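You operate a simulated robot arm through the tools that you are given. There is no shell and no other tool.

Carry out the task below with a simulated two-armed robot. There is one attempt and no reset: what you move stays moved.

## Task
Zero the long slab's height gauge on the 40.00 mm gauge block, lock it, wind the probe up 2.0 mm.
Fine: use spot C and the fine knob. Set down upright: what you pick out.
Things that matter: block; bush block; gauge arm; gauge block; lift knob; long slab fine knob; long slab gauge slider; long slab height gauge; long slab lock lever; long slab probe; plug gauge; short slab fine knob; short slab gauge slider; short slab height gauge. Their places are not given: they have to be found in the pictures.

It is judged by the outcome, as a careful person would: the job done as asked, and still so three seconds after it is handed in. It fails if anything else is knocked over, pushed out of place, dropped, spilled or broken.

## Robot
Two 7-joint arms with fingered hands on one trunk that stands fixed in place. Base frame: the origin is at the foot of the trunk, x ahead of it, y to its left, z up. Units: m, degrees, N and s.
The left shoulder is at [0.02, 0.214, 1.394], the right one opposite. With the tool pointing down near the work surface each hand reaches from about 0.12 to 0.58 m from the base axis, measured 20 degrees to its own side. Payload 3.3 kg a hand.
The tool frame of a hand sits at the grasp point between the pads (the TCP): z along the fingers, y along the line on which they close. The tips reach 0.026 m beyond it. The gripper opens to 0.132 m; its body begins 0.073 m behind the TCP. The gripper is a hand of 2 fingers: y runs from the thumb to the fingers, the wrist lies at [0, 0, -0.224] in the tool frame, and closing takes about 1.5 s.
Orientation is that of the tool frame in the base frame, as [roll, pitch, yaw] about the fixed x, y, z axes, in that order (R = Rz(yaw) Ry(pitch) Rx(roll)). With the fingers straight down and closing along the base's y, the tool's x points along the base's -x, its y along +y and its z along -z.

## Interface
- The arms move only by the tool move_arm. It takes "left_moves", "right_moves" or both (then of equal length, played together; a hand with none holds still); each is a list of rows, each a list of 7 numbers: the shift along the base's x, y, z in units of 50 mm (1.0 is 50 mm), then the turn, a rotation vector about the base's x, y, z in units of 6 degrees (1.0 is 6 degrees), then the finger opening in m, from 0 to 0.132. In form: [[x, y, z, wx, wy, wz, claw], ...]. A call has 1 to 20 rows; each row shifts and turns the commanded pose from where the row before left it. A call with a number of a shift or a turn outside -1 to 1 is refused whole. A row lasts 0.2 s, in which the tool goes at most 0.05 m and 8.6 degrees; a call with a longer step from one row to the next is refused whole, and so is a gripper value outside its range. Where a pose cannot be reached the arm comes as near as it can. A force on the tool above 40 N (or 10 N above the force at the start of the call, whichever is more), or a blocked arm, ends the call early, and 0.2 s more pass. The fingers move at their own pace (about 0.153 m/s each) and stop on an object; they squeeze with about 26 N. The grip force told is the motor's: it shows also when the fingers shut on nothing. Time passes only in rows, and 0.2 s behind the last, so rows that do not move let the fingers close. It gives the time, the measured TCP pose, the force on the tool (base axes), the opening and the grip force at its end, in the units of the frame above (readings bear some noise), with the torque about the TCP (base axes, N m) and any sound that the robot's microphone picked up.
- Cameras (640 x 400 px; columns grow to the right, rows downward): "scene" is now at [0.0887, -0.0419, 1.5734]; the picture's right is [-0.48, -0.88, 0.00], its down [-0.48, 0.26, -0.84] and it looks along [0.73, -0.40, -0.55] (base axes); focal length 306 px, centre (320, 200). "left" rides on the left gripper at [-0.066, -0.003, -0.099] in its tool frame; the picture's right is [0.04, -1.00, 0.00], its down [0.83, 0.03, -0.55] and it looks along [0.55, 0.02, 0.83] (tool axes); focal length 261 px, centre (320, 200). "right" rides on the right gripper at [0.066, -0.003, -0.099] in its tool frame; the picture's right is [0.04, 1.00, 0.00], its down [-0.83, 0.03, -0.55] and it looks along [-0.55, 0.02, 0.83] (tool axes); focal length 261 px, centre (320, 200).
- get_image(camera): a new picture of that camera. The clock stands still meanwhile.
- raise_lower(by): moves the trunk up (or, below 0, down) by that many m; the arms and the scene camera ride with it, the base frame stays. It gives what a move gives, with no picture.
- set_grasp(shape, hand): the hand has 2 fingers and takes this shape, open, in about a second: jaw (thumb against the fingers, like two jaws); tri (thumb and two fingers); tip (a fingertip pinch); poke (one finger out to press); point (the index stretched); flat (the hand flat); cup (the hand cupped); fist (a fist). The gripper value then closes the fingers along that shape, each until it touches; the sizes above hold for jaw. It gives what a move gives, with no picture.
- turn_head(pan, tilt): turns the head with the scene camera to pan (to the left, within 86 degrees either way) and tilt (down, from -29 to 69), counted from straight ahead of the robot (the tilt from the chest, where the trunk bows). It gives what a move gives.
- probe_pixels(camera, pixels): for up to 12 pixels [column, row] of the newest picture of that camera ("zoom" is the newest enlarged one), the place [x, y, z] in the base frame of the surface seen there, good to about 0.002 m. The clock stands still meanwhile.
- enlarge(camera, box): a new picture of the part [left, top, right, bottom] of that camera's present view, enlarged. The clock stands still meanwhile.
- job_done(): hands the job in; it is judged then, once.

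Leave the grippers open and the arms clear of the work at the hand-in unless told otherwise.

The tools are called after "Call:" by a JSON object that holds its "api" and its "payload". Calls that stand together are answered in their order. move_arm: Moves the arms, as the interface text tells. Its arguments: {"type":"object","properties":{"left_moves":{"type":"array"},"right_moves":{"type":"array"}},"required":[]} The other tools are called the same way: raise_lower (by) moves the trunk up or down; set_grasp (shape, hand) gives the hand a shape; turn_head (pan, tilt) turns the head that bears the scene camera; get_image (camera) takes a picture; probe_pixels (camera, pixels) gives the place of the surface under pixels of a picture; enlarge (camera, box) takes an enlarged picture of a part of a camera's view; job_done () hands the job in.

At the start:

```text
time_s: 0.0
left_ee_pos: [0.2831, -0.0143, 1.4224]
left_tool_rot: [-179.9, -0.1, 180.0]
left_contact_force: [0.5, 0.8, 0.2]
left_torque: [-0.02, 0.0, -0.01]
left_gripper_width: 0.1318
left_finger_force: 0.1
left_shape: jaw
right_ee_pos: [0.2706, -0.3063, 1.3755]
right_tool_rot: [-180.0, 0.1, 180.0]
right_contact_force: [0.0, -0.2, 0.6]
right_torque: [-0.01, -0.03, 0.0]
right_gripper_width: 0.132
right_finger_force: 0.2
right_shape: jaw
trunk travel left (down, up): [-0.675, 0.086]
head pan, tilt (commanded): [-28.8, 33.3]
```

scene: 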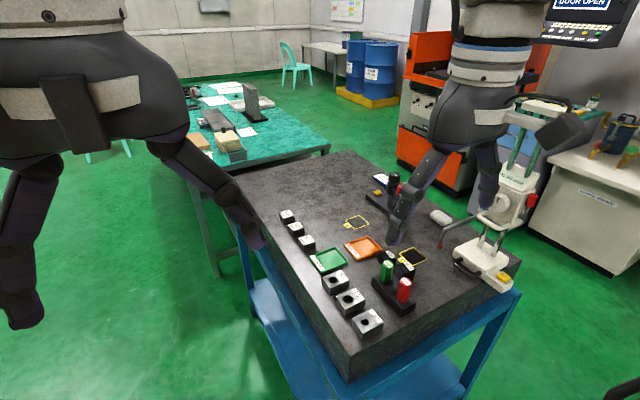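
right: 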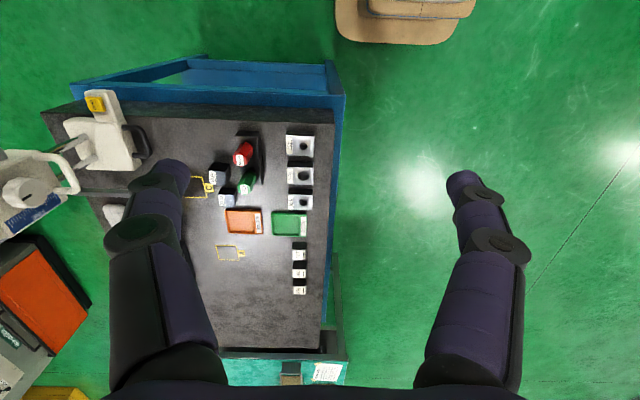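
left: 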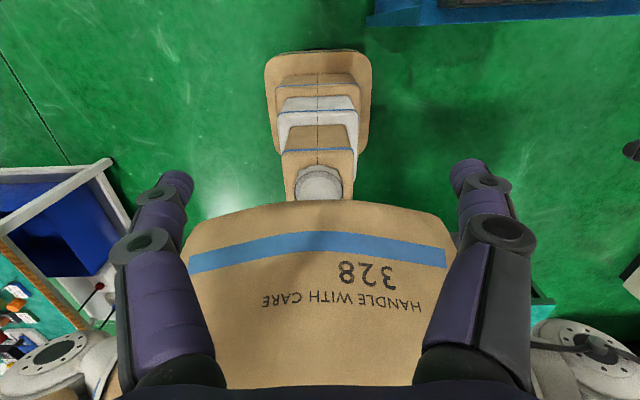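

I see a dark surface plate with blocks, trays, plug gauges and a white height gauge on the right. First I take a fresh scene picture and enlarge the table area.

Call:
{"api": "get_image", "payload": {"camera": "scene"}}

Call:
{"api": "enlarge", "payload": {"camera": "scene", "box": [230, 150, 550, 350]}}

```text
taken
```

scene: 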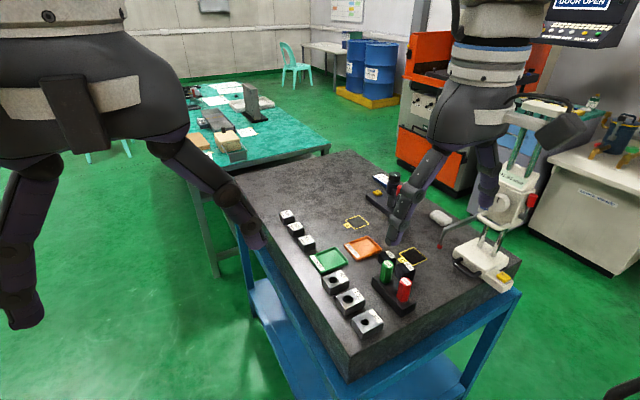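

```text
2.00 times, centred on (390, 250) of scene
```

zoom: 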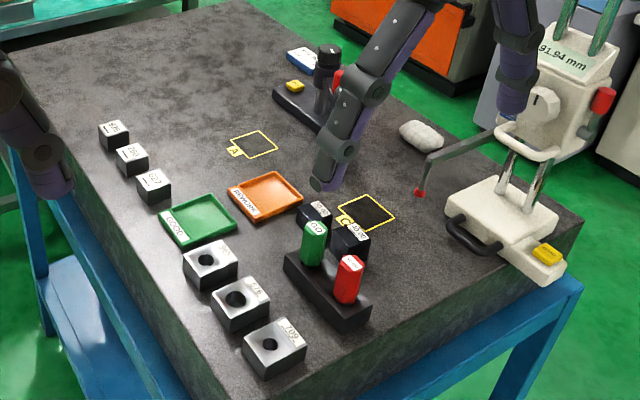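

A height gauge reading about 91.94 mm stands on the right of the dark slab. I need to find the second gauge and slab, so I turn the head to look around.

Call:
{"api": "turn_head", "payload": {"pan": -60, "tilt": 35}}

Call:
{"api": "get_image", "payload": {"camera": "scene"}}

```text
time_s: 1.0
left_ee_pos: [0.2827, -0.0148, 1.4225]
left_tool_rot: [-180.0, 0.1, 179.9]
left_contact_force: [-0.2, -1.1, 0.1]
left_torque: [0.01, 0.0, 0.0]
left_gripper_width: 0.132
left_finger_force: 0.2
left_shape: jaw
right_ee_pos: [0.2696, -0.3064, 1.3756]
right_tool_rot: [-179.9, 0.1, 179.9]
right_contact_force: [-0.4, -0.7, -0.1]
right_torque: [0.02, 0.02, 0.02]
right_gripper_width: 0.1316
right_finger_force: 0.1
right_shape: jaw
trunk travel left (down, up): [-0.675, 0.086]
head pan, tilt (commanded): [-60.0, 35.0]
```

```text
taken
```

scene: 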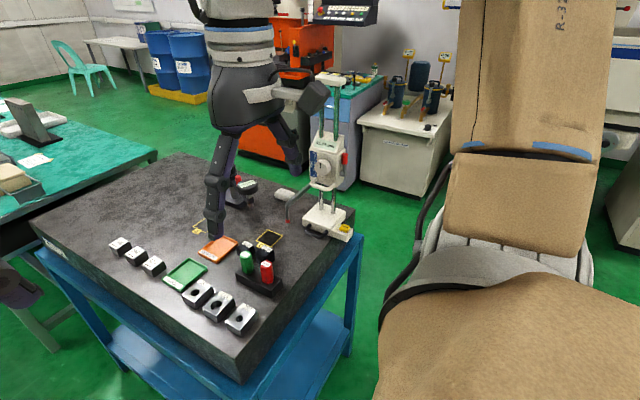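

The right arm covers the right side of the view. I look to the left next.

Call:
{"api": "turn_head", "payload": {"pan": 10, "tilt": 35}}

Call:
{"api": "get_image", "payload": {"camera": "scene"}}

Call:
{"api": "turn_head", "payload": {"pan": 60, "tilt": 35}}

Call:
{"api": "get_image", "payload": {"camera": "scene"}}

Call:
{"api": "turn_head", "payload": {"pan": -85, "tilt": 35}}

Call:
{"api": "get_image", "payload": {"camera": "scene"}}

```text
time_s: 2.4
left_ee_pos: [0.2827, -0.0145, 1.4229]
left_tool_rot: [180.0, 0.0, 180.0]
left_contact_force: [0.5, 0.5, -0.5]
left_torque: [-0.02, 0.0, -0.01]
left_gripper_width: 0.1319
left_finger_force: 0.0
left_shape: jaw
right_ee_pos: [0.2702, -0.3064, 1.3743]
right_tool_rot: [-180.0, 0.2, -180.0]
right_contact_force: [-1.0, 0.4, -0.8]
right_torque: [0.0, -0.03, 0.0]
right_gripper_width: 0.1318
right_finger_force: 0.1
right_shape: jaw
trunk travel left (down, up): [-0.675, 0.086]
head pan, tilt (commanded): [10.0, 35.0]
```

```text
taken
```

scene: 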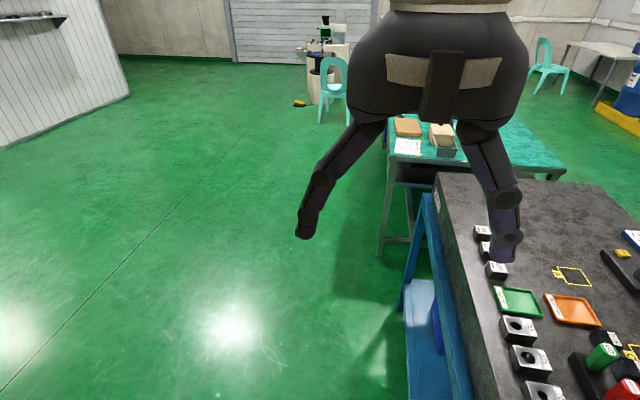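

```text
time_s: 3.5
left_ee_pos: [0.2821, -0.0146, 1.4223]
left_tool_rot: [180.0, 0.0, -180.0]
left_contact_force: [0.3, 0.2, -0.3]
left_torque: [0.01, 0.0, -0.02]
left_gripper_width: 0.1318
left_finger_force: 0.0
left_shape: jaw
right_ee_pos: [0.2694, -0.3058, 1.3738]
right_tool_rot: [-179.9, 0.1, 179.9]
right_contact_force: [-0.3, 0.6, 0.7]
right_torque: [0.0, -0.01, 0.03]
right_gripper_width: 0.132
right_finger_force: 0.0
right_shape: jaw
trunk travel left (down, up): [-0.675, 0.086]
head pan, tilt (commanded): [60.0, 35.0]
```

```text
taken
```

scene: 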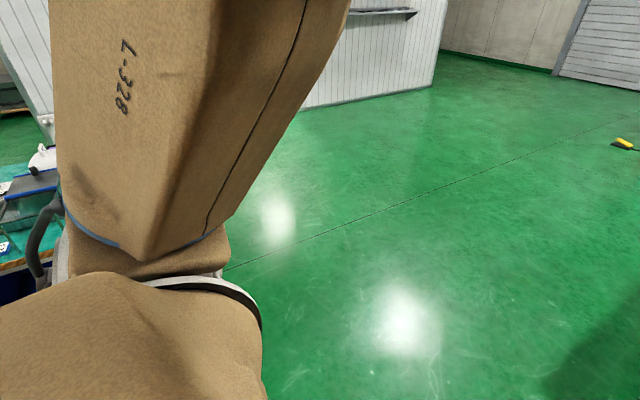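

```text
time_s: 5.8
left_ee_pos: [0.2823, -0.014, 1.4221]
left_tool_rot: [179.9, 0.1, -180.0]
left_contact_force: [0.1, 0.3, -0.4]
left_torque: [0.02, -0.01, 0.04]
left_gripper_width: 0.1321
left_finger_force: 0.2
left_shape: jaw
right_ee_pos: [0.2703, -0.307, 1.3743]
right_tool_rot: [180.0, 0.1, 180.0]
right_contact_force: [-0.5, 0.8, -0.1]
right_torque: [0.02, 0.0, 0.01]
right_gripper_width: 0.1319
right_finger_force: 0.2
right_shape: jaw
trunk travel left (down, up): [-0.675, 0.086]
head pan, tilt (commanded): [-85.0, 35.0]
```

```text
taken
```

scene: 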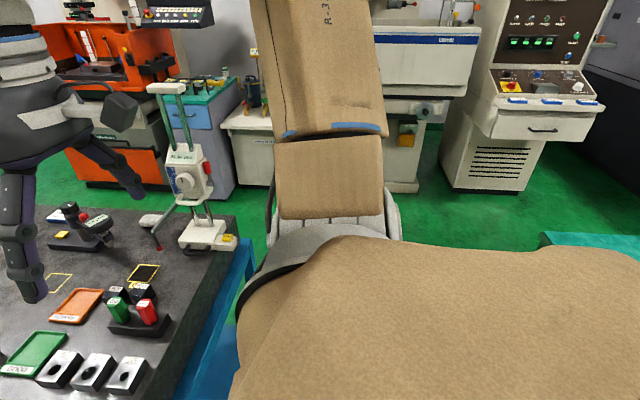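

Nothing clearly shows the second slab yet. I tilt down and look left and center.

Call:
{"api": "turn_head", "payload": {"pan": 86, "tilt": 40}}

Call:
{"api": "get_image", "payload": {"camera": "scene"}}

Call:
{"api": "get_image", "payload": {"camera": "left"}}

Call:
{"api": "turn_head", "payload": {"pan": -45, "tilt": 45}}

Call:
{"api": "enlarge", "payload": {"camera": "scene", "box": [160, 100, 480, 300]}}

Call:
{"api": "get_image", "payload": {"camera": "scene"}}

```text
time_s: 8.4
left_ee_pos: [0.2824, -0.0135, 1.4222]
left_tool_rot: [-179.9, -0.1, 180.0]
left_contact_force: [-0.6, 0.4, 0.0]
left_torque: [0.01, 0.0, -0.01]
left_gripper_width: 0.1318
left_finger_force: 0.1
left_shape: jaw
right_ee_pos: [0.2705, -0.3061, 1.3748]
right_tool_rot: [-180.0, 0.1, 179.9]
right_contact_force: [-0.2, -0.2, 0.3]
right_torque: [-0.02, -0.03, -0.04]
right_gripper_width: 0.1317
right_finger_force: 0.1
right_shape: jaw
trunk travel left (down, up): [-0.675, 0.086]
head pan, tilt (commanded): [85.9, 40.0]
```

```text
taken
```

scene: 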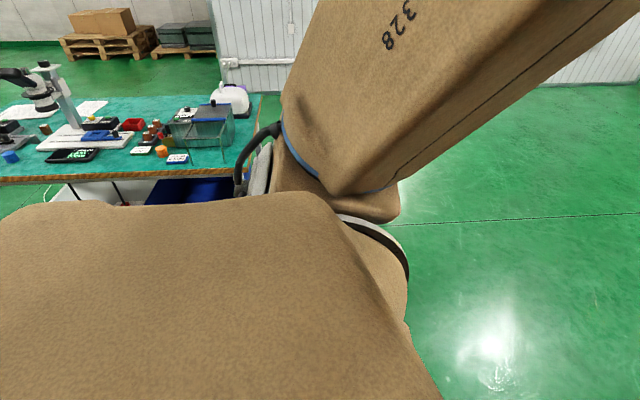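

```text
taken
```

left: 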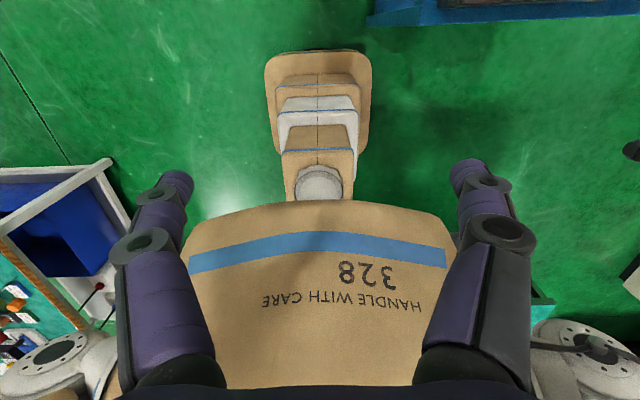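

```text
time_s: 10.6
left_ee_pos: [0.2817, -0.0143, 1.4224]
left_tool_rot: [-180.0, 0.0, 180.0]
left_contact_force: [-0.2, -0.2, -0.5]
left_torque: [0.04, -0.01, 0.0]
left_gripper_width: 0.132
left_finger_force: 0.0
left_shape: jaw
right_ee_pos: [0.2698, -0.3061, 1.3744]
right_tool_rot: [-179.9, 0.2, 180.0]
right_contact_force: [0.2, -0.4, -0.1]
right_torque: [0.03, 0.04, 0.01]
right_gripper_width: 0.1321
right_finger_force: 0.0
right_shape: jaw
trunk travel left (down, up): [-0.675, 0.086]
head pan, tilt (commanded): [-45.0, 45.0]
```

```text
2.00 times, centred on (320, 200) of scene
```

zoom: 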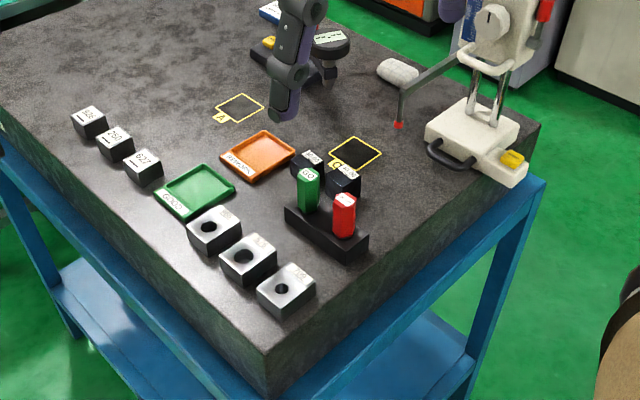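

```text
taken
```

scene: 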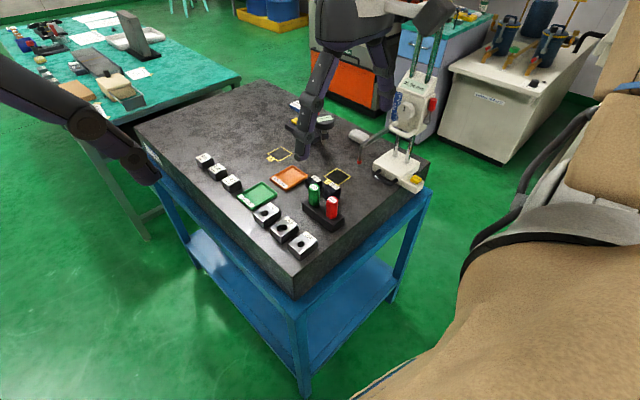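

The dark slab with one white height gauge lies ahead-right. I probe positions on the slab: its corners, the gauge base, spots A and C, and the trays.

Call:
{"api": "probe_pixels", "payload": {"camera": "scene", "pixels": [[302, 295], [140, 125], [250, 84], [428, 172], [400, 165], [340, 177], [278, 155], [258, 196], [290, 178], [331, 210], [303, 245], [318, 125]]}}

Call:
{"api": "enlarge", "payload": {"camera": "scene", "box": [0, 0, 260, 160]}}

Call:
{"api": "enlarge", "payload": {"camera": "scene", "box": [340, 0, 500, 100]}}

Call:
{"api": "enlarge", "payload": {"camera": "scene", "box": [340, 100, 460, 200]}}

```text
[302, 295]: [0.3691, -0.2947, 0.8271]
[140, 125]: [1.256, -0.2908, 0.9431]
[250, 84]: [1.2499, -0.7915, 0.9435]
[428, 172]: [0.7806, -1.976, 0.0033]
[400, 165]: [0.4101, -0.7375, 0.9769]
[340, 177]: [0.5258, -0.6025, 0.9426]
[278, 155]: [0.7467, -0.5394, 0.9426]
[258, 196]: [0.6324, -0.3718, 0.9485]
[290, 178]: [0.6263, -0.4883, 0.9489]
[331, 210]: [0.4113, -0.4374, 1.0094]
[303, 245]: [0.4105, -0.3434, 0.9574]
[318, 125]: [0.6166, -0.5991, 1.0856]
```

```text
2.46 times, centred on (130, 80) of scene
```

zoom: 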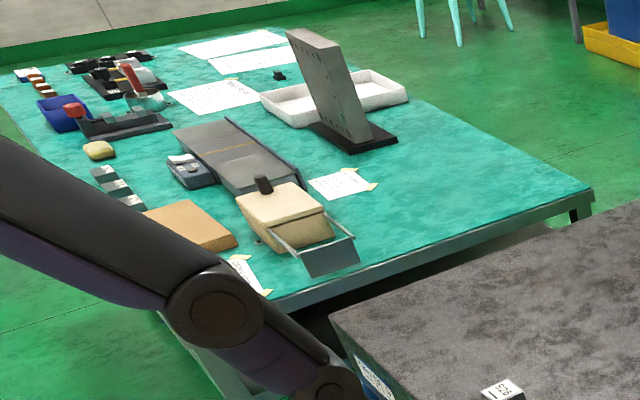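

```text
4.00 times, centred on (420, 50) of scene
```

zoom: 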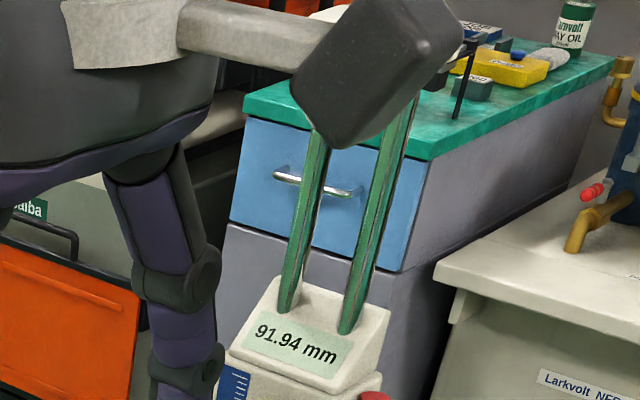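

```text
4.00 times, centred on (400, 150) of scene
```

zoom: 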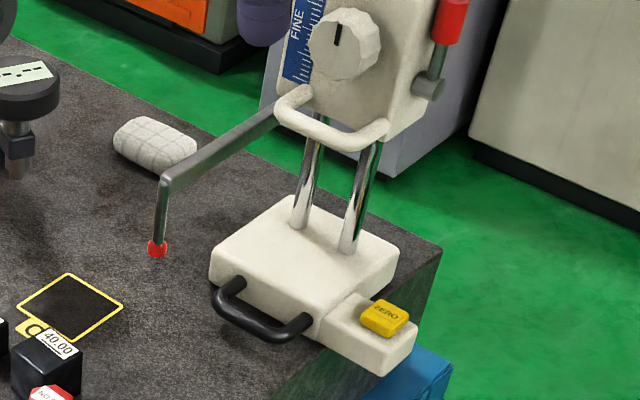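

The slab spans about x 0.37–1.25, y −0.29 to −0.79, top z ≈ 0.943. The gauge shows a FINE scale, round knob, red lever, yellow ZERO button, and probe with red tip. The block labelled "40.00" stands beside spot C. The right hand blocks part of the view, so I move it back and right.

Call:
{"api": "move_arm", "payload": {"right_moves": [[-0.7, -0.65, 0, 0, 0, 0, 0.132], [-0.7, -0.65, 0, 0, 0, 0, 0.132], [-0.7, -0.65, 0, 0, 0, 0, 0.132], [-0.7, -0.65, 0, 0, 0, 0, 0.132], [-0.7, -0.65, 0, 0, 0, 0, 0.132], [0, 0, 0, 0, 0, 0, 0.132]]}}

Call:
{"api": "get_image", "payload": {"camera": "scene"}}

Call:
{"api": "get_image", "payload": {"camera": "right"}}

```text
time_s: 11.9
left_ee_pos: [0.2819, -0.0143, 1.4223]
left_tool_rot: [180.0, 0.0, -179.9]
left_contact_force: [0.1, 0.2, -0.6]
left_torque: [-0.03, 0.07, 0.02]
left_gripper_width: 0.1318
left_finger_force: 0.0
left_shape: jaw
right_ee_pos: [0.1109, -0.4642, 1.3507]
right_tool_rot: [-180.0, 0.1, -180.0]
right_contact_force: [-0.2, 1.3, -0.9]
right_torque: [-0.02, -0.01, -0.02]
right_gripper_width: 0.1321
right_finger_force: 0.1
right_shape: jaw
right hand out of reach, approached as far as the arm can: row 5
trunk travel left (down, up): [-0.675, 0.086]
head pan, tilt (commanded): [-45.0, 45.0]
```

```text
taken
```

scene: 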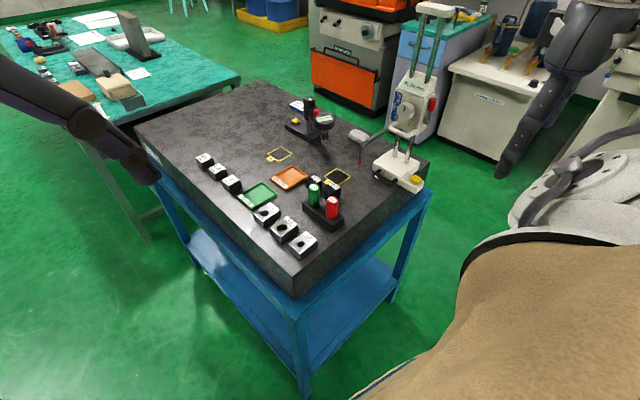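

```text
taken
```

right: 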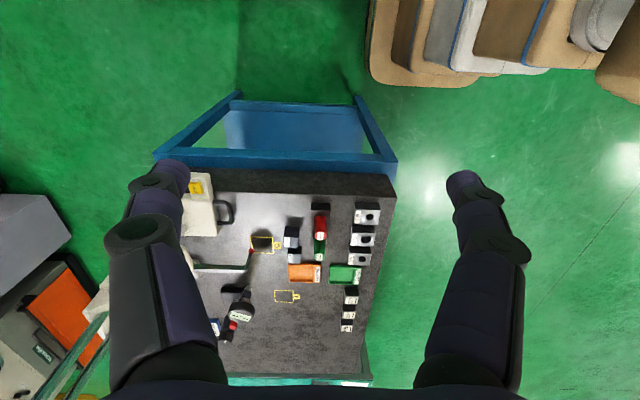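

Now the slab is in clear view. I enlarge the tall gauge, the black device at the rear, and the area around spot C.

Call:
{"api": "enlarge", "payload": {"camera": "scene", "box": [340, 0, 468, 80]}}

Call:
{"api": "enlarge", "payload": {"camera": "scene", "box": [340, 80, 468, 200]}}

Call:
{"api": "enlarge", "payload": {"camera": "scene", "box": [260, 80, 388, 160]}}

Call:
{"api": "enlarge", "payload": {"camera": "scene", "box": [230, 150, 374, 260]}}

Call:
{"api": "enlarge", "payload": {"camera": "scene", "box": [130, 120, 258, 210]}}

```text
5.00 times, centred on (404, 40) of scene
```

zoom: 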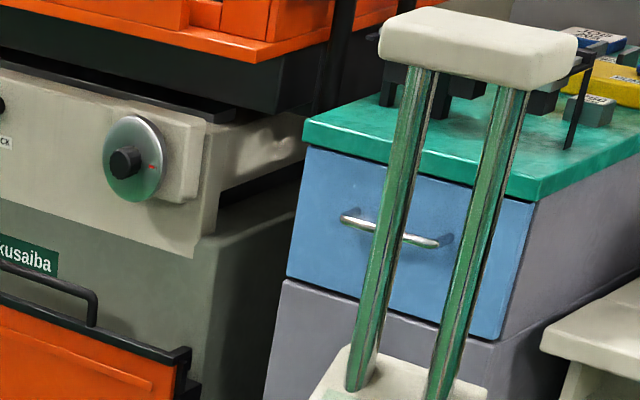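

```text
3.33 times, centred on (404, 140) of scene
```

zoom: 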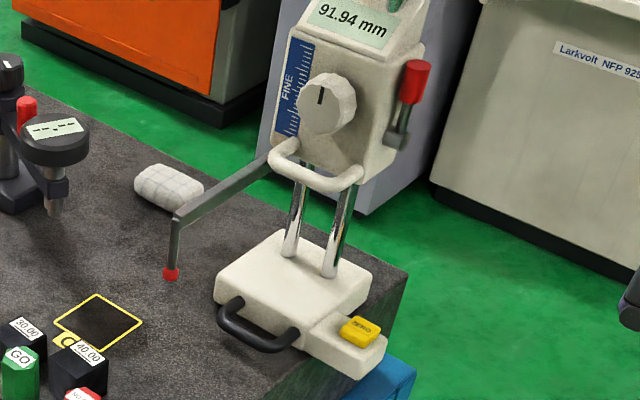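

```text
5.00 times, centred on (324, 120) of scene
```

zoom: 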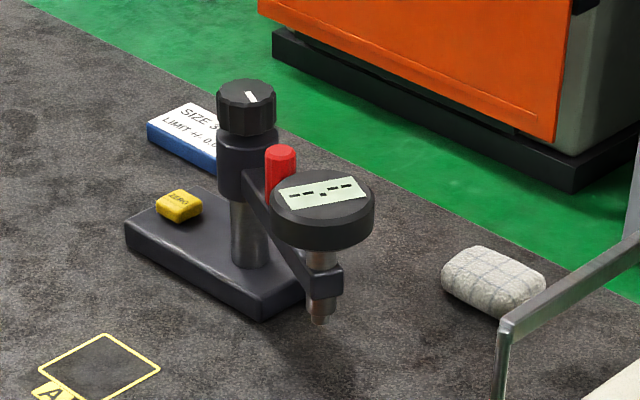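

```text
3.64 times, centred on (302, 205) of scene
```

zoom: 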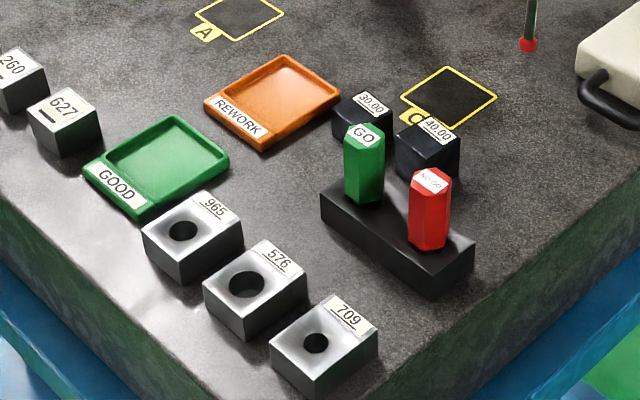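

```text
4.44 times, centred on (194, 165) of scene
```

zoom: 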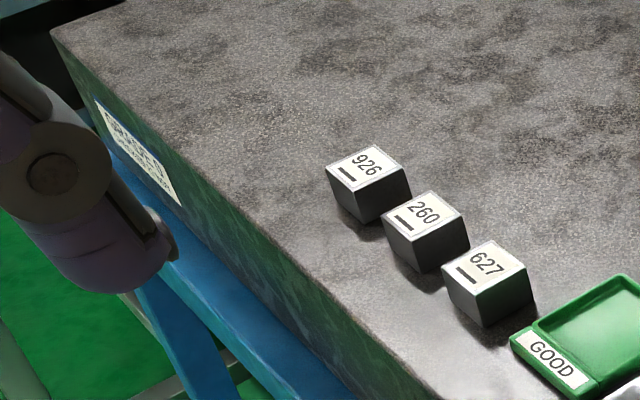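

Two instruments stand on this slab: the white gauge (91.94 mm) and a black comparator. To make sure no other slab with a height gauge exists, I check other directions.

Call:
{"api": "turn_head", "payload": {"pan": -86, "tilt": 25}}

Call:
{"api": "get_image", "payload": {"camera": "scene"}}

Call:
{"api": "turn_head", "payload": {"pan": 86, "tilt": 25}}

Call:
{"api": "enlarge", "payload": {"camera": "scene", "box": [0, 50, 320, 250]}}

Call:
{"api": "turn_head", "payload": {"pan": -35, "tilt": 10}}

Call:
{"api": "get_image", "payload": {"camera": "scene"}}

```text
time_s: 13.0
left_ee_pos: [0.2825, -0.0159, 1.4228]
left_tool_rot: [180.0, -0.1, -180.0]
left_contact_force: [-0.6, 0.1, 0.4]
left_torque: [0.03, -0.04, -0.01]
left_gripper_width: 0.132
left_finger_force: 0.1
left_shape: jaw
right_ee_pos: [0.1113, -0.4637, 1.3495]
right_tool_rot: [-179.9, 0.1, -180.0]
right_contact_force: [-0.3, -0.5, 0.6]
right_torque: [-0.04, 0.01, -0.01]
right_gripper_width: 0.1317
right_finger_force: 0.1
right_shape: jaw
trunk travel left (down, up): [-0.675, 0.086]
head pan, tilt (commanded): [-85.9, 25.0]
```

```text
taken
```

scene: 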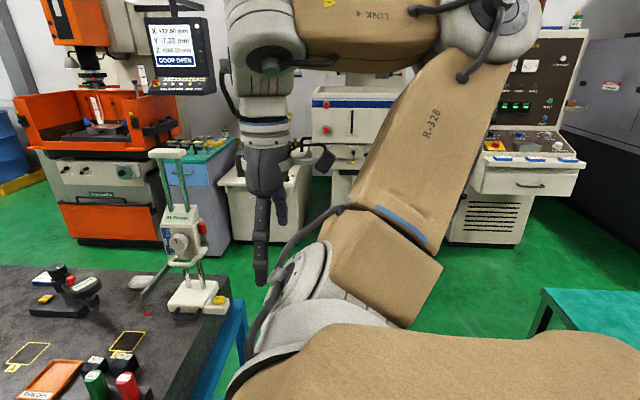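

```text
time_s: 15.6
left_ee_pos: [0.2812, -0.0147, 1.4232]
left_tool_rot: [-180.0, 0.0, 180.0]
left_contact_force: [1.2, -0.3, 0.6]
left_torque: [-0.01, 0.0, -0.01]
left_gripper_width: 0.1319
left_finger_force: 0.1
left_shape: jaw
right_ee_pos: [0.111, -0.4632, 1.3494]
right_tool_rot: [180.0, 0.1, -180.0]
right_contact_force: [0.4, 0.6, 0.0]
right_torque: [0.0, 0.01, -0.01]
right_gripper_width: 0.1319
right_finger_force: 0.0
right_shape: jaw
trunk travel left (down, up): [-0.675, 0.086]
head pan, tilt (commanded): [85.9, 25.0]
```

```text
2.00 times, centred on (160, 150) of scene
```

zoom: 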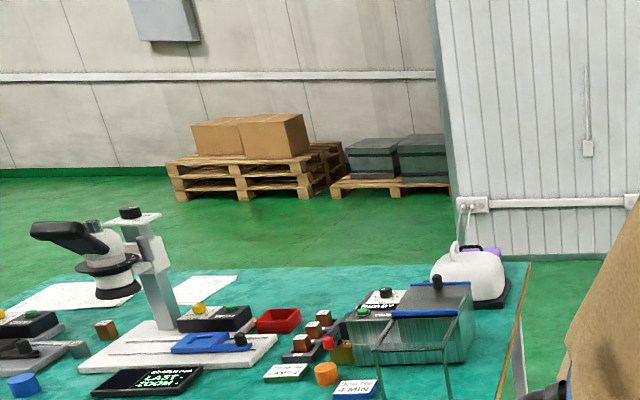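

```text
time_s: 17.6
left_ee_pos: [0.2825, -0.0155, 1.4224]
left_tool_rot: [-180.0, 0.1, -179.9]
left_contact_force: [0.1, 0.2, 0.0]
left_torque: [-0.03, -0.01, -0.03]
left_gripper_width: 0.1318
left_finger_force: 0.1
left_shape: jaw
right_ee_pos: [0.1117, -0.4642, 1.3505]
right_tool_rot: [-179.9, 0.0, -180.0]
right_contact_force: [-0.3, 0.1, -0.4]
right_torque: [-0.01, -0.03, 0.04]
right_gripper_width: 0.1318
right_finger_force: 0.0
right_shape: jaw
trunk travel left (down, up): [-0.675, 0.086]
head pan, tilt (commanded): [-35.0, 10.0]
```

```text
taken
```

scene: 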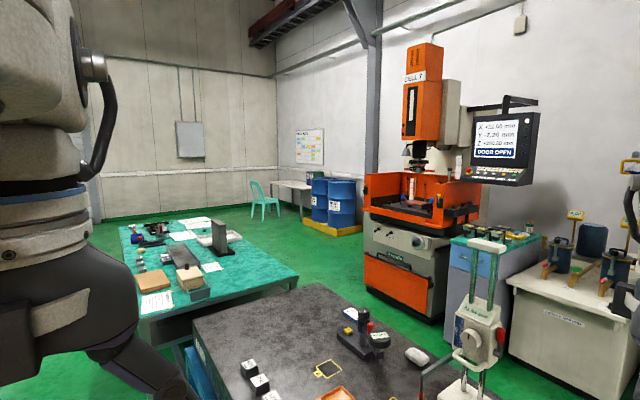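

The white gauge on the dark slab is the only height gauge in reach. I look at it straight on and probe its features.

Call:
{"api": "turn_head", "payload": {"pan": -62, "tilt": 40}}

Call:
{"api": "get_image", "payload": {"camera": "scene"}}

Call:
{"api": "enlarge", "payload": {"camera": "scene", "box": [240, 20, 400, 220]}}

```text
time_s: 18.6
left_ee_pos: [0.2822, -0.015, 1.4223]
left_tool_rot: [-180.0, 0.1, 180.0]
left_contact_force: [0.2, -0.2, -0.6]
left_torque: [0.0, 0.01, -0.01]
left_gripper_width: 0.1317
left_finger_force: 0.1
left_shape: jaw
right_ee_pos: [0.1115, -0.464, 1.3498]
right_tool_rot: [180.0, 0.0, -180.0]
right_contact_force: [0.2, -0.7, -0.7]
right_torque: [0.0, 0.02, -0.02]
right_gripper_width: 0.132
right_finger_force: 0.0
right_shape: jaw
trunk travel left (down, up): [-0.675, 0.086]
head pan, tilt (commanded): [-62.0, 40.0]
```

```text
taken
```

scene: 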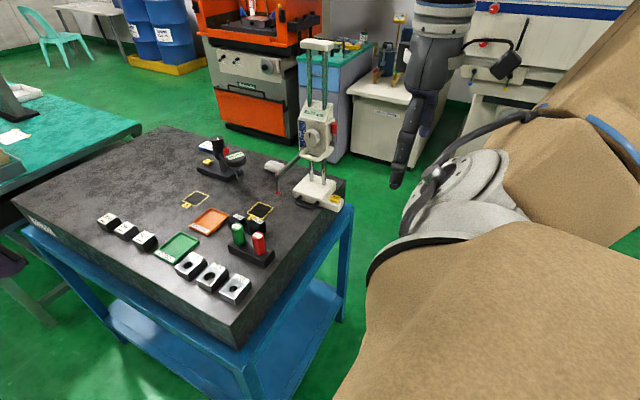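

```text
2.00 times, centred on (320, 120) of scene
```

zoom: 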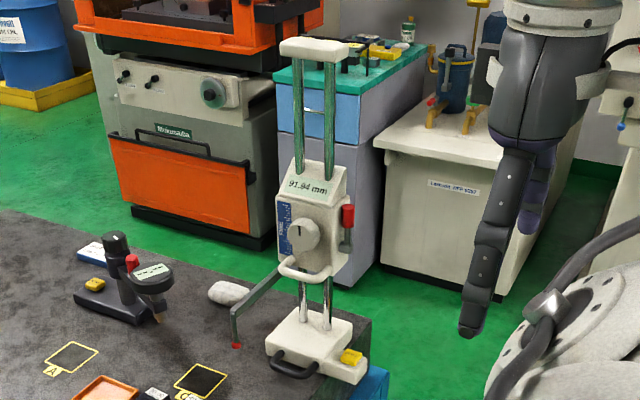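

Call:
{"api": "enlarge", "payload": {"camera": "scene", "box": [270, 90, 350, 140]}}

Call:
{"api": "probe_pixels", "payload": {"camera": "zoom", "pixels": [[340, 245], [366, 250], [390, 240], [325, 205], [455, 200], [512, 190], [510, 250], [260, 360], [480, 380], [300, 240], [250, 260], [385, 330]]}}

Call:
{"api": "enlarge", "payload": {"camera": "scene", "box": [260, 140, 356, 220]}}

Call:
{"api": "probe_pixels", "payload": {"camera": "zoom", "pixels": [[115, 352], [110, 345], [100, 180], [118, 230], [285, 280], [390, 320], [360, 390], [530, 430], [370, 300], [430, 310], [210, 420], [400, 460]]}}

```text
8.00 times, centred on (310, 115) of scene
```

zoom: 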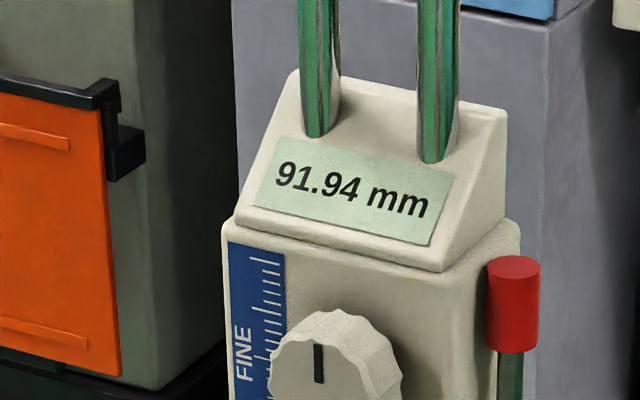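

```text
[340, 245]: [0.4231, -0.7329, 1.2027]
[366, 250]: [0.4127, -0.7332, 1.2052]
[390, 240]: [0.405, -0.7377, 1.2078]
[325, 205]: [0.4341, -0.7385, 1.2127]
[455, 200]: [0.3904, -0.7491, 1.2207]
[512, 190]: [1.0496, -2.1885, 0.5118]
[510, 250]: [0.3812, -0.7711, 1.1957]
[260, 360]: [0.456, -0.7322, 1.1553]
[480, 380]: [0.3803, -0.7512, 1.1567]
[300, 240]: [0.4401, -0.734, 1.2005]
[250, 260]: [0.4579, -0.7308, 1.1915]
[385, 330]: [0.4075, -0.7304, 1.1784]
```

```text
5.00 times, centred on (308, 180) of scene
```

zoom: 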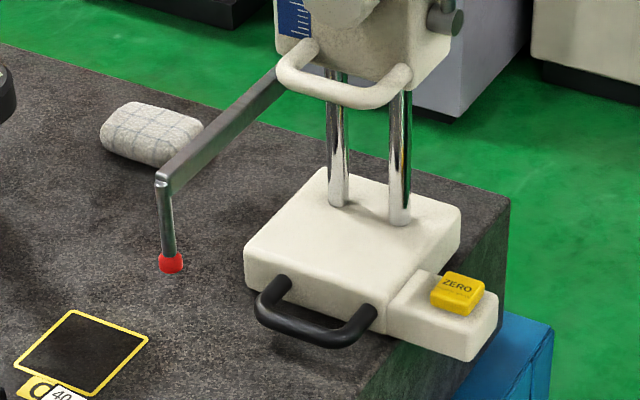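

```text
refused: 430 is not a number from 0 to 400
```

Call:
{"api": "probe_pixels", "payload": {"camera": "zoom", "pixels": [[170, 263], [160, 185], [285, 85], [285, 280], [390, 320], [455, 285], [375, 305], [430, 315], [500, 290], [250, 250], [340, 95], [410, 210]]}}

Call:
{"api": "enlarge", "payload": {"camera": "scene", "box": [220, 180, 316, 240]}}

Call:
{"api": "probe_pixels", "payload": {"camera": "zoom", "pixels": [[265, 150], [290, 202], [215, 185], [360, 180], [245, 225], [320, 240], [240, 265], [130, 235], [190, 290], [130, 350], [270, 380], [210, 250]]}}

```text
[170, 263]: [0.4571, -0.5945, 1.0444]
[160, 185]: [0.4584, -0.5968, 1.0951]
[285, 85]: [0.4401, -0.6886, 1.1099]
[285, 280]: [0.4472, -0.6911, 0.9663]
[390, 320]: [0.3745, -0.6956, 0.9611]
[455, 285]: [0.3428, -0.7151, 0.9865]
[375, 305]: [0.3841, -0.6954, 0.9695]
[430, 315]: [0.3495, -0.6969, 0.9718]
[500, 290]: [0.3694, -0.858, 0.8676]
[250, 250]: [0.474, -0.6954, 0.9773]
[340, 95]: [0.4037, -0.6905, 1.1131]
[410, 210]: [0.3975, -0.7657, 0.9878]
```

```text
6.67 times, centred on (268, 210) of scene
```

zoom: 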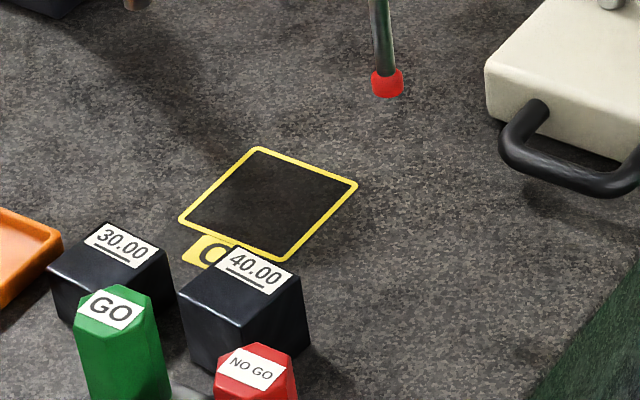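

```text
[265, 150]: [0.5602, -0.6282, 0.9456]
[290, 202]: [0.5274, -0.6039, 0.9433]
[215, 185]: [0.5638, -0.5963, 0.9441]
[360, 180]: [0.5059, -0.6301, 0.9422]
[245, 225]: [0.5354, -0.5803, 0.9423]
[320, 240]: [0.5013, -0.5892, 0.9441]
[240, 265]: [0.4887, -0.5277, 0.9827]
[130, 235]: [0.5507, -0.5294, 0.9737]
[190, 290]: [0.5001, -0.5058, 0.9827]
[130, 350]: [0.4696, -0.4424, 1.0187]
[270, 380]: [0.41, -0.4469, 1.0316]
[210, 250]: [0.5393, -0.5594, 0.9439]
```

The probe tip is at about (0.457, −0.595, 1.035), i.e. 92 mm above the slab, matching the reading. Spot C is centred near (0.53, −0.604). The 40.00 block (top z≈0.983) stands near (0.50, −0.525). I enlarge the block area more and probe the edges.

Call:
{"api": "enlarge", "payload": {"camera": "scene", "box": [222, 200, 286, 240]}}

Call:
{"api": "probe_pixels", "payload": {"camera": "zoom", "pixels": [[255, 210], [370, 170], [440, 200], [320, 260], [290, 190], [425, 215], [430, 270], [345, 320], [260, 260], [225, 130], [90, 140], [60, 165]]}}

Call:
{"api": "get_image", "payload": {"camera": "right"}}

Call:
{"api": "enlarge", "payload": {"camera": "right", "box": [180, 160, 400, 340]}}

```text
10.00 times, centred on (254, 220) of scene
```

zoom: 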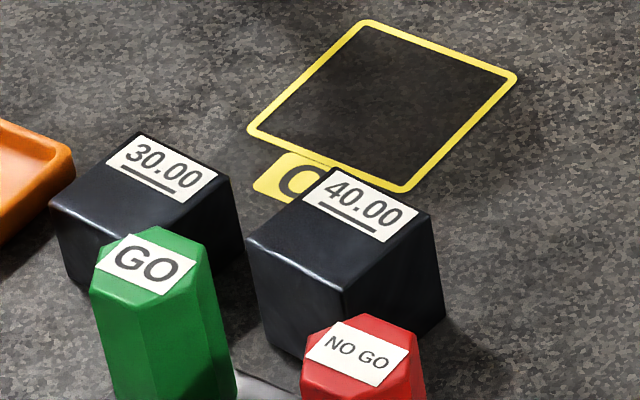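

```text
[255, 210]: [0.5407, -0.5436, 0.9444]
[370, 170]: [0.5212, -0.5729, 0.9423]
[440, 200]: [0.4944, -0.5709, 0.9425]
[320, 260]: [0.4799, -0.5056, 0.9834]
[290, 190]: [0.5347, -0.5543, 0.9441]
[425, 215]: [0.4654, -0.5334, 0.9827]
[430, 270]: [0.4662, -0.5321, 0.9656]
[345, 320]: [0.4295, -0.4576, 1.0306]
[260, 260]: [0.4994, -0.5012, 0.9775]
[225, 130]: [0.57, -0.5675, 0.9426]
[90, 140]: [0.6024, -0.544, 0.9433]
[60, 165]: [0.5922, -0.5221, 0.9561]
```

```text
taken
```

right: 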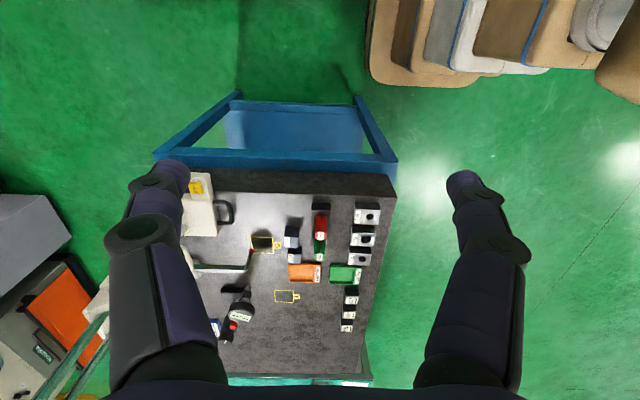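

```text
2.22 times, centred on (290, 250) of right
```

zoom: 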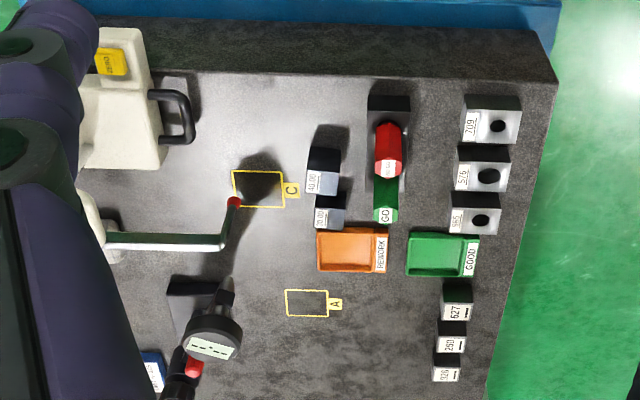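

I now examine the hand's shape and the exact footprint of the two gauge blocks and plug stand.

Call:
{"api": "enlarge", "payload": {"camera": "scene", "box": [360, 0, 560, 200]}}

Call:
{"api": "enlarge", "payload": {"camera": "right", "box": [250, 190, 350, 260]}}

Call:
{"api": "probe_pixels", "payload": {"camera": "zoom", "pixels": [[219, 240], [285, 240], [219, 300], [275, 300], [240, 270], [255, 330], [235, 390], [130, 300], [430, 170], [430, 300], [350, 120], [340, 390]]}}

```text
2.00 times, centred on (460, 100) of scene
```

zoom: 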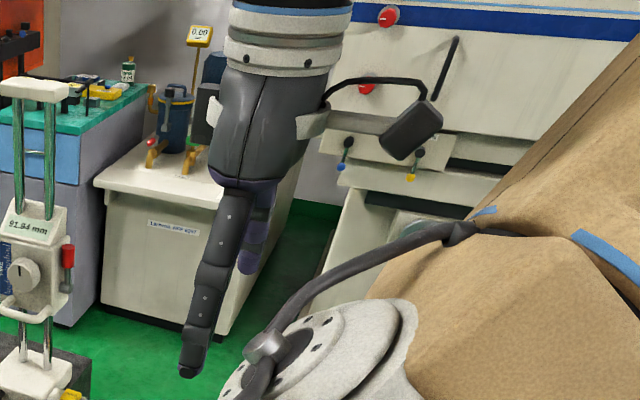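

```text
5.71 times, centred on (300, 225) of right
```

zoom: 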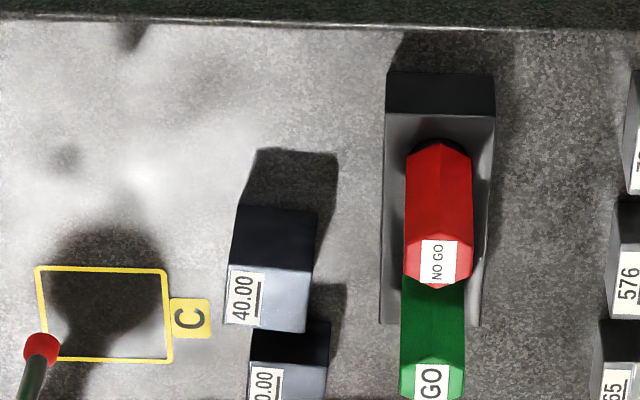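

```text
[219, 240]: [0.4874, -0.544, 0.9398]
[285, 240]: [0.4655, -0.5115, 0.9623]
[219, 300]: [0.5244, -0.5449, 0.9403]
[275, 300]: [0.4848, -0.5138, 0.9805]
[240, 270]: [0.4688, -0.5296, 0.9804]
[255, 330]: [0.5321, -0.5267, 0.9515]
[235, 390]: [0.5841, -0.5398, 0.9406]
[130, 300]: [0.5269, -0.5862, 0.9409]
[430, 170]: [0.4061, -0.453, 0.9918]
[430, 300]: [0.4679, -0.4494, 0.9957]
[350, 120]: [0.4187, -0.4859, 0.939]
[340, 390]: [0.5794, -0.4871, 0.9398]
```

Call:
{"api": "probe_pixels", "payload": {"camera": "zoom", "pixels": [[234, 270], [309, 280], [302, 326], [228, 320], [240, 212], [315, 218], [253, 368], [325, 375], [258, 330], [326, 330], [388, 118], [493, 118]]}}

Call:
{"api": "probe_pixels", "payload": {"camera": "zoom", "pixels": [[388, 318], [478, 322], [390, 80], [493, 80], [412, 240], [465, 240], [432, 265], [412, 370], [455, 370], [40, 270], [165, 275], [170, 358]]}}

```text
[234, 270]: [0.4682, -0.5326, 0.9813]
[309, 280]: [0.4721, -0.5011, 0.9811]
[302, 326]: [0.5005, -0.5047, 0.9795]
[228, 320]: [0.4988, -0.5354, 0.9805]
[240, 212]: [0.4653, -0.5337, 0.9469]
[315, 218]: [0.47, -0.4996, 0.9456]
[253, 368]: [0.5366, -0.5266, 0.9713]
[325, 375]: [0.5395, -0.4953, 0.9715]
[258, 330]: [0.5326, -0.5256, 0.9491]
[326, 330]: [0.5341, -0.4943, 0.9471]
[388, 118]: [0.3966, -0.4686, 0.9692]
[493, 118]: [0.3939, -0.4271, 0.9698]
```

```text
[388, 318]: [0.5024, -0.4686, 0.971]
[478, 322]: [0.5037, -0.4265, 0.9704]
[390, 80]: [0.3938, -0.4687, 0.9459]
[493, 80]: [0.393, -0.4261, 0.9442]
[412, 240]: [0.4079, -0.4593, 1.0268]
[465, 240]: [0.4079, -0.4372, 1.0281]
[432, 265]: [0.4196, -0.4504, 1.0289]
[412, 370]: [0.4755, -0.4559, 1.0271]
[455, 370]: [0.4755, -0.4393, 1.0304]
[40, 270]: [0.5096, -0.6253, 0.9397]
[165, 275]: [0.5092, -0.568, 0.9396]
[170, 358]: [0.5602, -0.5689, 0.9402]
```

The 40.00 block is ~35 mm square, centred at about (0.485, −0.519), rotated about −5°, with ~33 mm gaps to the 30.00 block (+x) and the plug stand (+y). Spot C centre is about (0.534, −0.598). To gain reach at slab height I lower the trunk 0.17 m (both hands are clear of the slab).

Call:
{"api": "raise_lower", "payload": {"by": -0.17}}

Call:
{"api": "get_image", "payload": {"camera": "scene"}}

```text
time_s: 20.5
left_ee_pos: [0.2821, -0.0143, 1.253]
left_tool_rot: [-179.9, 0.0, -179.9]
left_contact_force: [1.1, 0.2, 0.6]
left_torque: [0.0, -0.03, 0.04]
left_gripper_width: 0.1318
left_finger_force: 0.1
left_shape: jaw
right_ee_pos: [0.115, -0.462, 1.1805]
right_tool_rot: [-180.0, -0.2, 180.0]
right_contact_force: [0.3, -0.2, 0.5]
right_torque: [-0.03, -0.01, -0.03]
right_gripper_width: 0.1318
right_finger_force: 0.0
right_shape: jaw
trunk travel left (down, up): [-0.505, 0.256]
head pan, tilt (commanded): [-62.0, 40.0]
```

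```text
taken
```

scene: 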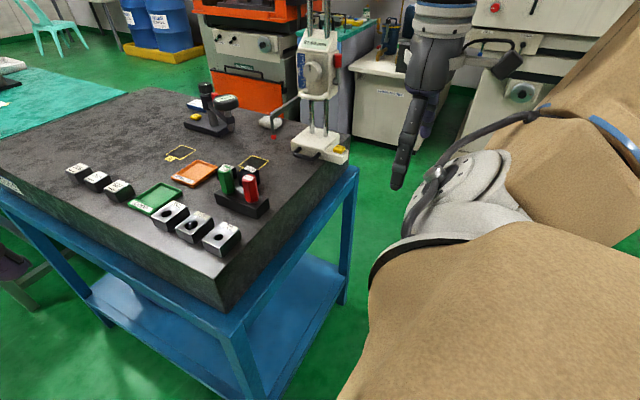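

To judge finger clearance in the ~32 mm gaps, I close the right hand to about 45 mm opening in free air and look at it.

Call:
{"api": "move_arm", "payload": {"right_moves": [[0, 0, 0, 0, 0, 0, 0.05], [0, 0, 0, 0, 0, 0, 0.05], [0, 0, 0, 0, 0, 0, 0.05], [0, 0, 0, 0, 0, 0, 0.05]]}}

Call:
{"api": "enlarge", "payload": {"camera": "scene", "box": [340, 0, 560, 220]}}

Call:
{"api": "get_image", "payload": {"camera": "right"}}

```text
time_s: 21.5
left_ee_pos: [0.2832, -0.0149, 1.2529]
left_tool_rot: [-180.0, 0.0, -180.0]
left_contact_force: [0.0, -0.4, -0.6]
left_torque: [0.02, -0.02, 0.0]
left_gripper_width: 0.1322
left_finger_force: 0.2
left_shape: jaw
right_ee_pos: [0.1152, -0.4618, 1.181]
right_tool_rot: [180.0, -0.2, 180.0]
right_contact_force: [0.4, -0.5, 1.2]
right_torque: [0.01, 0.0, 0.05]
right_gripper_width: 0.0504
right_finger_force: 0.1
right_shape: jaw
trunk travel left (down, up): [-0.505, 0.256]
head pan, tilt (commanded): [-62.0, 40.0]
```

```text
1.82 times, centred on (450, 110) of scene
```

zoom: 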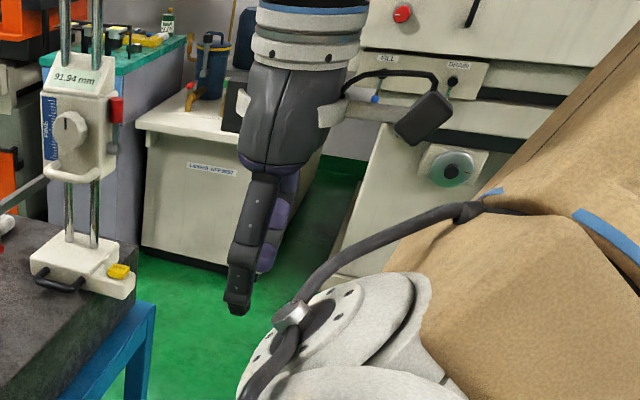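

```text
taken
```

right: 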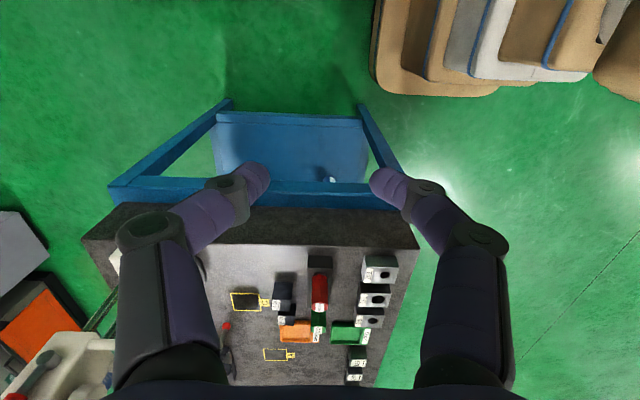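

I probe the right hand's own finger surfaces to learn the knuckle width relative to the TCP.

Call:
{"api": "probe_pixels", "payload": {"camera": "right", "pixels": [[262, 180], [225, 190], [155, 225], [125, 240], [160, 330], [130, 350], [378, 185], [425, 190], [485, 235], [500, 240], [480, 330], [510, 350]]}}

Call:
{"api": "probe_pixels", "payload": {"camera": "zoom", "pixels": [[237, 302], [245, 250], [262, 190], [240, 150], [265, 110], [340, 110], [425, 120], [400, 135], [440, 95], [300, 45], [250, 190], [275, 190]]}}

```text
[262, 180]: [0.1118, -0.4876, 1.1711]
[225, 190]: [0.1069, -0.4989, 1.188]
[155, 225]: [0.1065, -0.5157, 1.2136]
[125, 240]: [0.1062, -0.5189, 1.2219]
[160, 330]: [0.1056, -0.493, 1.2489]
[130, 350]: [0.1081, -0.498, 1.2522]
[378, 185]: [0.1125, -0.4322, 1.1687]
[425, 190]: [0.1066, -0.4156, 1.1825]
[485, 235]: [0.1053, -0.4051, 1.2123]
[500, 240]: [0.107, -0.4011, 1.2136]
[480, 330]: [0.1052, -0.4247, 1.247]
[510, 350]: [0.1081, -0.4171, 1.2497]
```

```text
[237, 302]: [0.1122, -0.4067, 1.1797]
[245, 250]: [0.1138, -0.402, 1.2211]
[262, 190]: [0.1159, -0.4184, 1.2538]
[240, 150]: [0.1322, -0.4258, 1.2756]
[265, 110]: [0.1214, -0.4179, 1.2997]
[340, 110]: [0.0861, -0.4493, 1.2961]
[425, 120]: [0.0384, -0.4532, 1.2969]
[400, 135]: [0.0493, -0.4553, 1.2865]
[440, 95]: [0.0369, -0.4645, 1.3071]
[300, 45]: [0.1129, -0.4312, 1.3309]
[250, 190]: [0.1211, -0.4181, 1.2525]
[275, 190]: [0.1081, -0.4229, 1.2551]
```

At 50 mm opening the knuckles reach ±61 mm about 35 mm above the TCP, and fingers are ~30 mm thick at TCP level but thinner at the tips. Closing along x (finger tip into the gap to the low 30.00 block) looks best. I move the hand above the block at safe height, yawing −90° so it closes along x.

Call:
{"api": "move_arm", "payload": {"right_moves": [[0.447, -0.024, 0.027, 0, 0, -1, 0.06], [0.447, -0.024, 0.027, 0, 0, -1, 0.06], [0.447, -0.024, 0.027, 0, 0, -1, 0.06], [0.447, -0.024, 0.027, 0, 0, -1, 0.06], [0.447, -0.024, 0.027, 0, 0, -1, 0.06], [0.447, -0.024, 0.027, 0, 0, -1, 0.06], [0.447, -0.024, 0.027, 0, 0, -1, 0.06], [0.447, -0.024, 0.027, 0, 0, -1, 0.06], [0.447, -0.024, 0.027, 0, 0, -1, 0.06], [0.447, -0.024, 0.027, 0, 0, -1, 0.06], [0.447, -0.024, 0.027, 0, 0, -1, 0.06], [0.447, -0.024, 0.027, 0, 0, -1, 0.06], [0.447, -0.024, 0.027, 0, 0, -1, 0.06], [0.447, -0.024, 0.027, 0, 0, -1, 0.06], [0.447, -0.024, 0.027, 0, 0, -1, 0.06], [0, 0, 0, 0, 0, 0, 0.06]]}}

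Call:
{"api": "get_image", "payload": {"camera": "scene"}}

Call:
{"api": "get_image", "payload": {"camera": "right"}}

```text
time_s: 24.9
left_ee_pos: [0.2823, -0.0156, 1.2528]
left_tool_rot: [179.9, 0.0, -180.0]
left_contact_force: [0.0, 0.5, 0.3]
left_torque: [-0.02, 0.01, -0.01]
left_gripper_width: 0.1318
left_finger_force: 0.1
left_shape: jaw
right_ee_pos: [0.4059, -0.4751, 1.1477]
right_tool_rot: [179.7, -0.2, 89.9]
right_contact_force: [-0.2, -0.8, 0.0]
right_torque: [-0.02, 0.0, 0.0]
right_gripper_width: 0.0597
right_finger_force: 0.0
right_shape: jaw
right hand out of reach, approached as far as the arm can: row 11, 12, 13, 14, 15
trunk travel left (down, up): [-0.505, 0.256]
head pan, tilt (commanded): [-62.0, 40.0]
```

```text
taken
```

scene: 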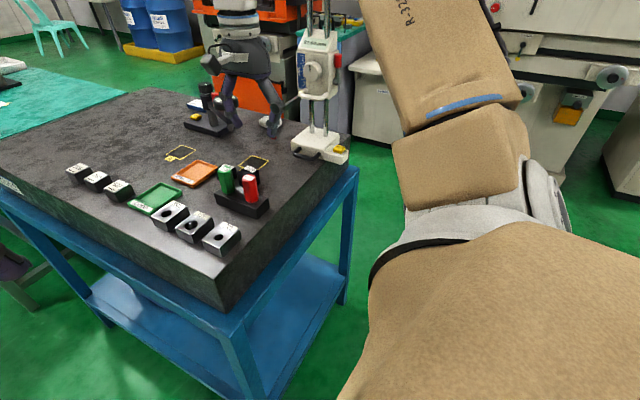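

```text
taken
```

right: 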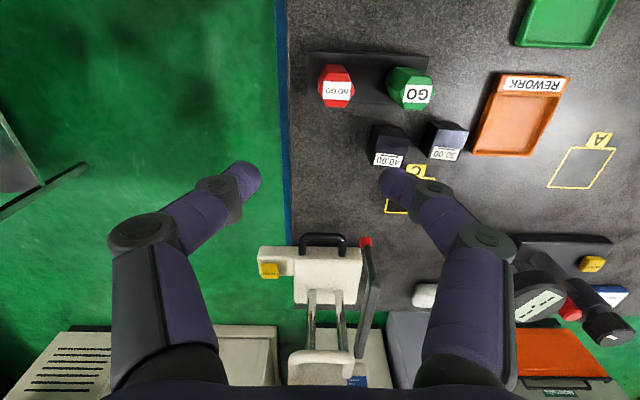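

The arm ran out of reach at (0.406, −0.475, 1.148). I test whether reach improves lower: move down 0.08 m (finger tips stay above the plug gauges' tops at 1.03).

Call:
{"api": "move_arm", "payload": {"right_moves": [[0, 0, -0.4, 0, 0, 0, 0.06], [0, 0, -0.4, 0, 0, 0, 0.06], [0, 0, -0.4, 0, 0, 0, 0.06], [0, 0, -0.4, 0, 0, 0, 0.06], [0, 0, 0, 0, 0, 0, 0.06]]}}

```text
time_s: 26.1
left_ee_pos: [0.2817, -0.0145, 1.2521]
left_tool_rot: [180.0, 0.1, -179.9]
left_contact_force: [0.7, 0.0, -0.4]
left_torque: [0.01, -0.01, -0.04]
left_gripper_width: 0.1318
left_finger_force: 0.1
left_shape: jaw
right_ee_pos: [0.4043, -0.4745, 1.0674]
right_tool_rot: [-180.0, -0.2, 90.0]
right_contact_force: [0.1, 0.7, -0.9]
right_torque: [0.0, 0.0, 0.03]
right_gripper_width: 0.0596
right_finger_force: 0.1
right_shape: jaw
trunk travel left (down, up): [-0.505, 0.256]
head pan, tilt (commanded): [-62.0, 40.0]
```

The command follows the reached pose. Now I test extending outward (+x, −y) at this height in small steps.

Call:
{"api": "move_arm", "payload": {"right_moves": [[0.4, -0.2, 0, 0, 0, 0, 0.06], [0.4, -0.2, 0, 0, 0, 0, 0.06], [0.4, -0.2, 0, 0, 0, 0, 0.06], [0, 0, 0, 0, 0, 0, 0.06]]}}

```text
time_s: 27.1
left_ee_pos: [0.2818, -0.0129, 1.2526]
left_tool_rot: [-179.9, 0.1, -179.9]
left_contact_force: [0.1, -0.3, -0.4]
left_torque: [0.01, 0.04, -0.03]
left_gripper_width: 0.132
left_finger_force: 0.1
left_shape: jaw
right_ee_pos: [0.4489, -0.504, 1.0636]
right_tool_rot: [-180.0, -0.4, 90.0]
right_contact_force: [0.2, 0.6, -0.4]
right_torque: [0.0, 0.03, -0.01]
right_gripper_width: 0.0596
right_finger_force: 0.2
right_shape: jaw
right hand out of reach, approached as far as the arm can: row 3
trunk travel left (down, up): [-0.505, 0.256]
head pan, tilt (commanded): [-62.0, 40.0]
```

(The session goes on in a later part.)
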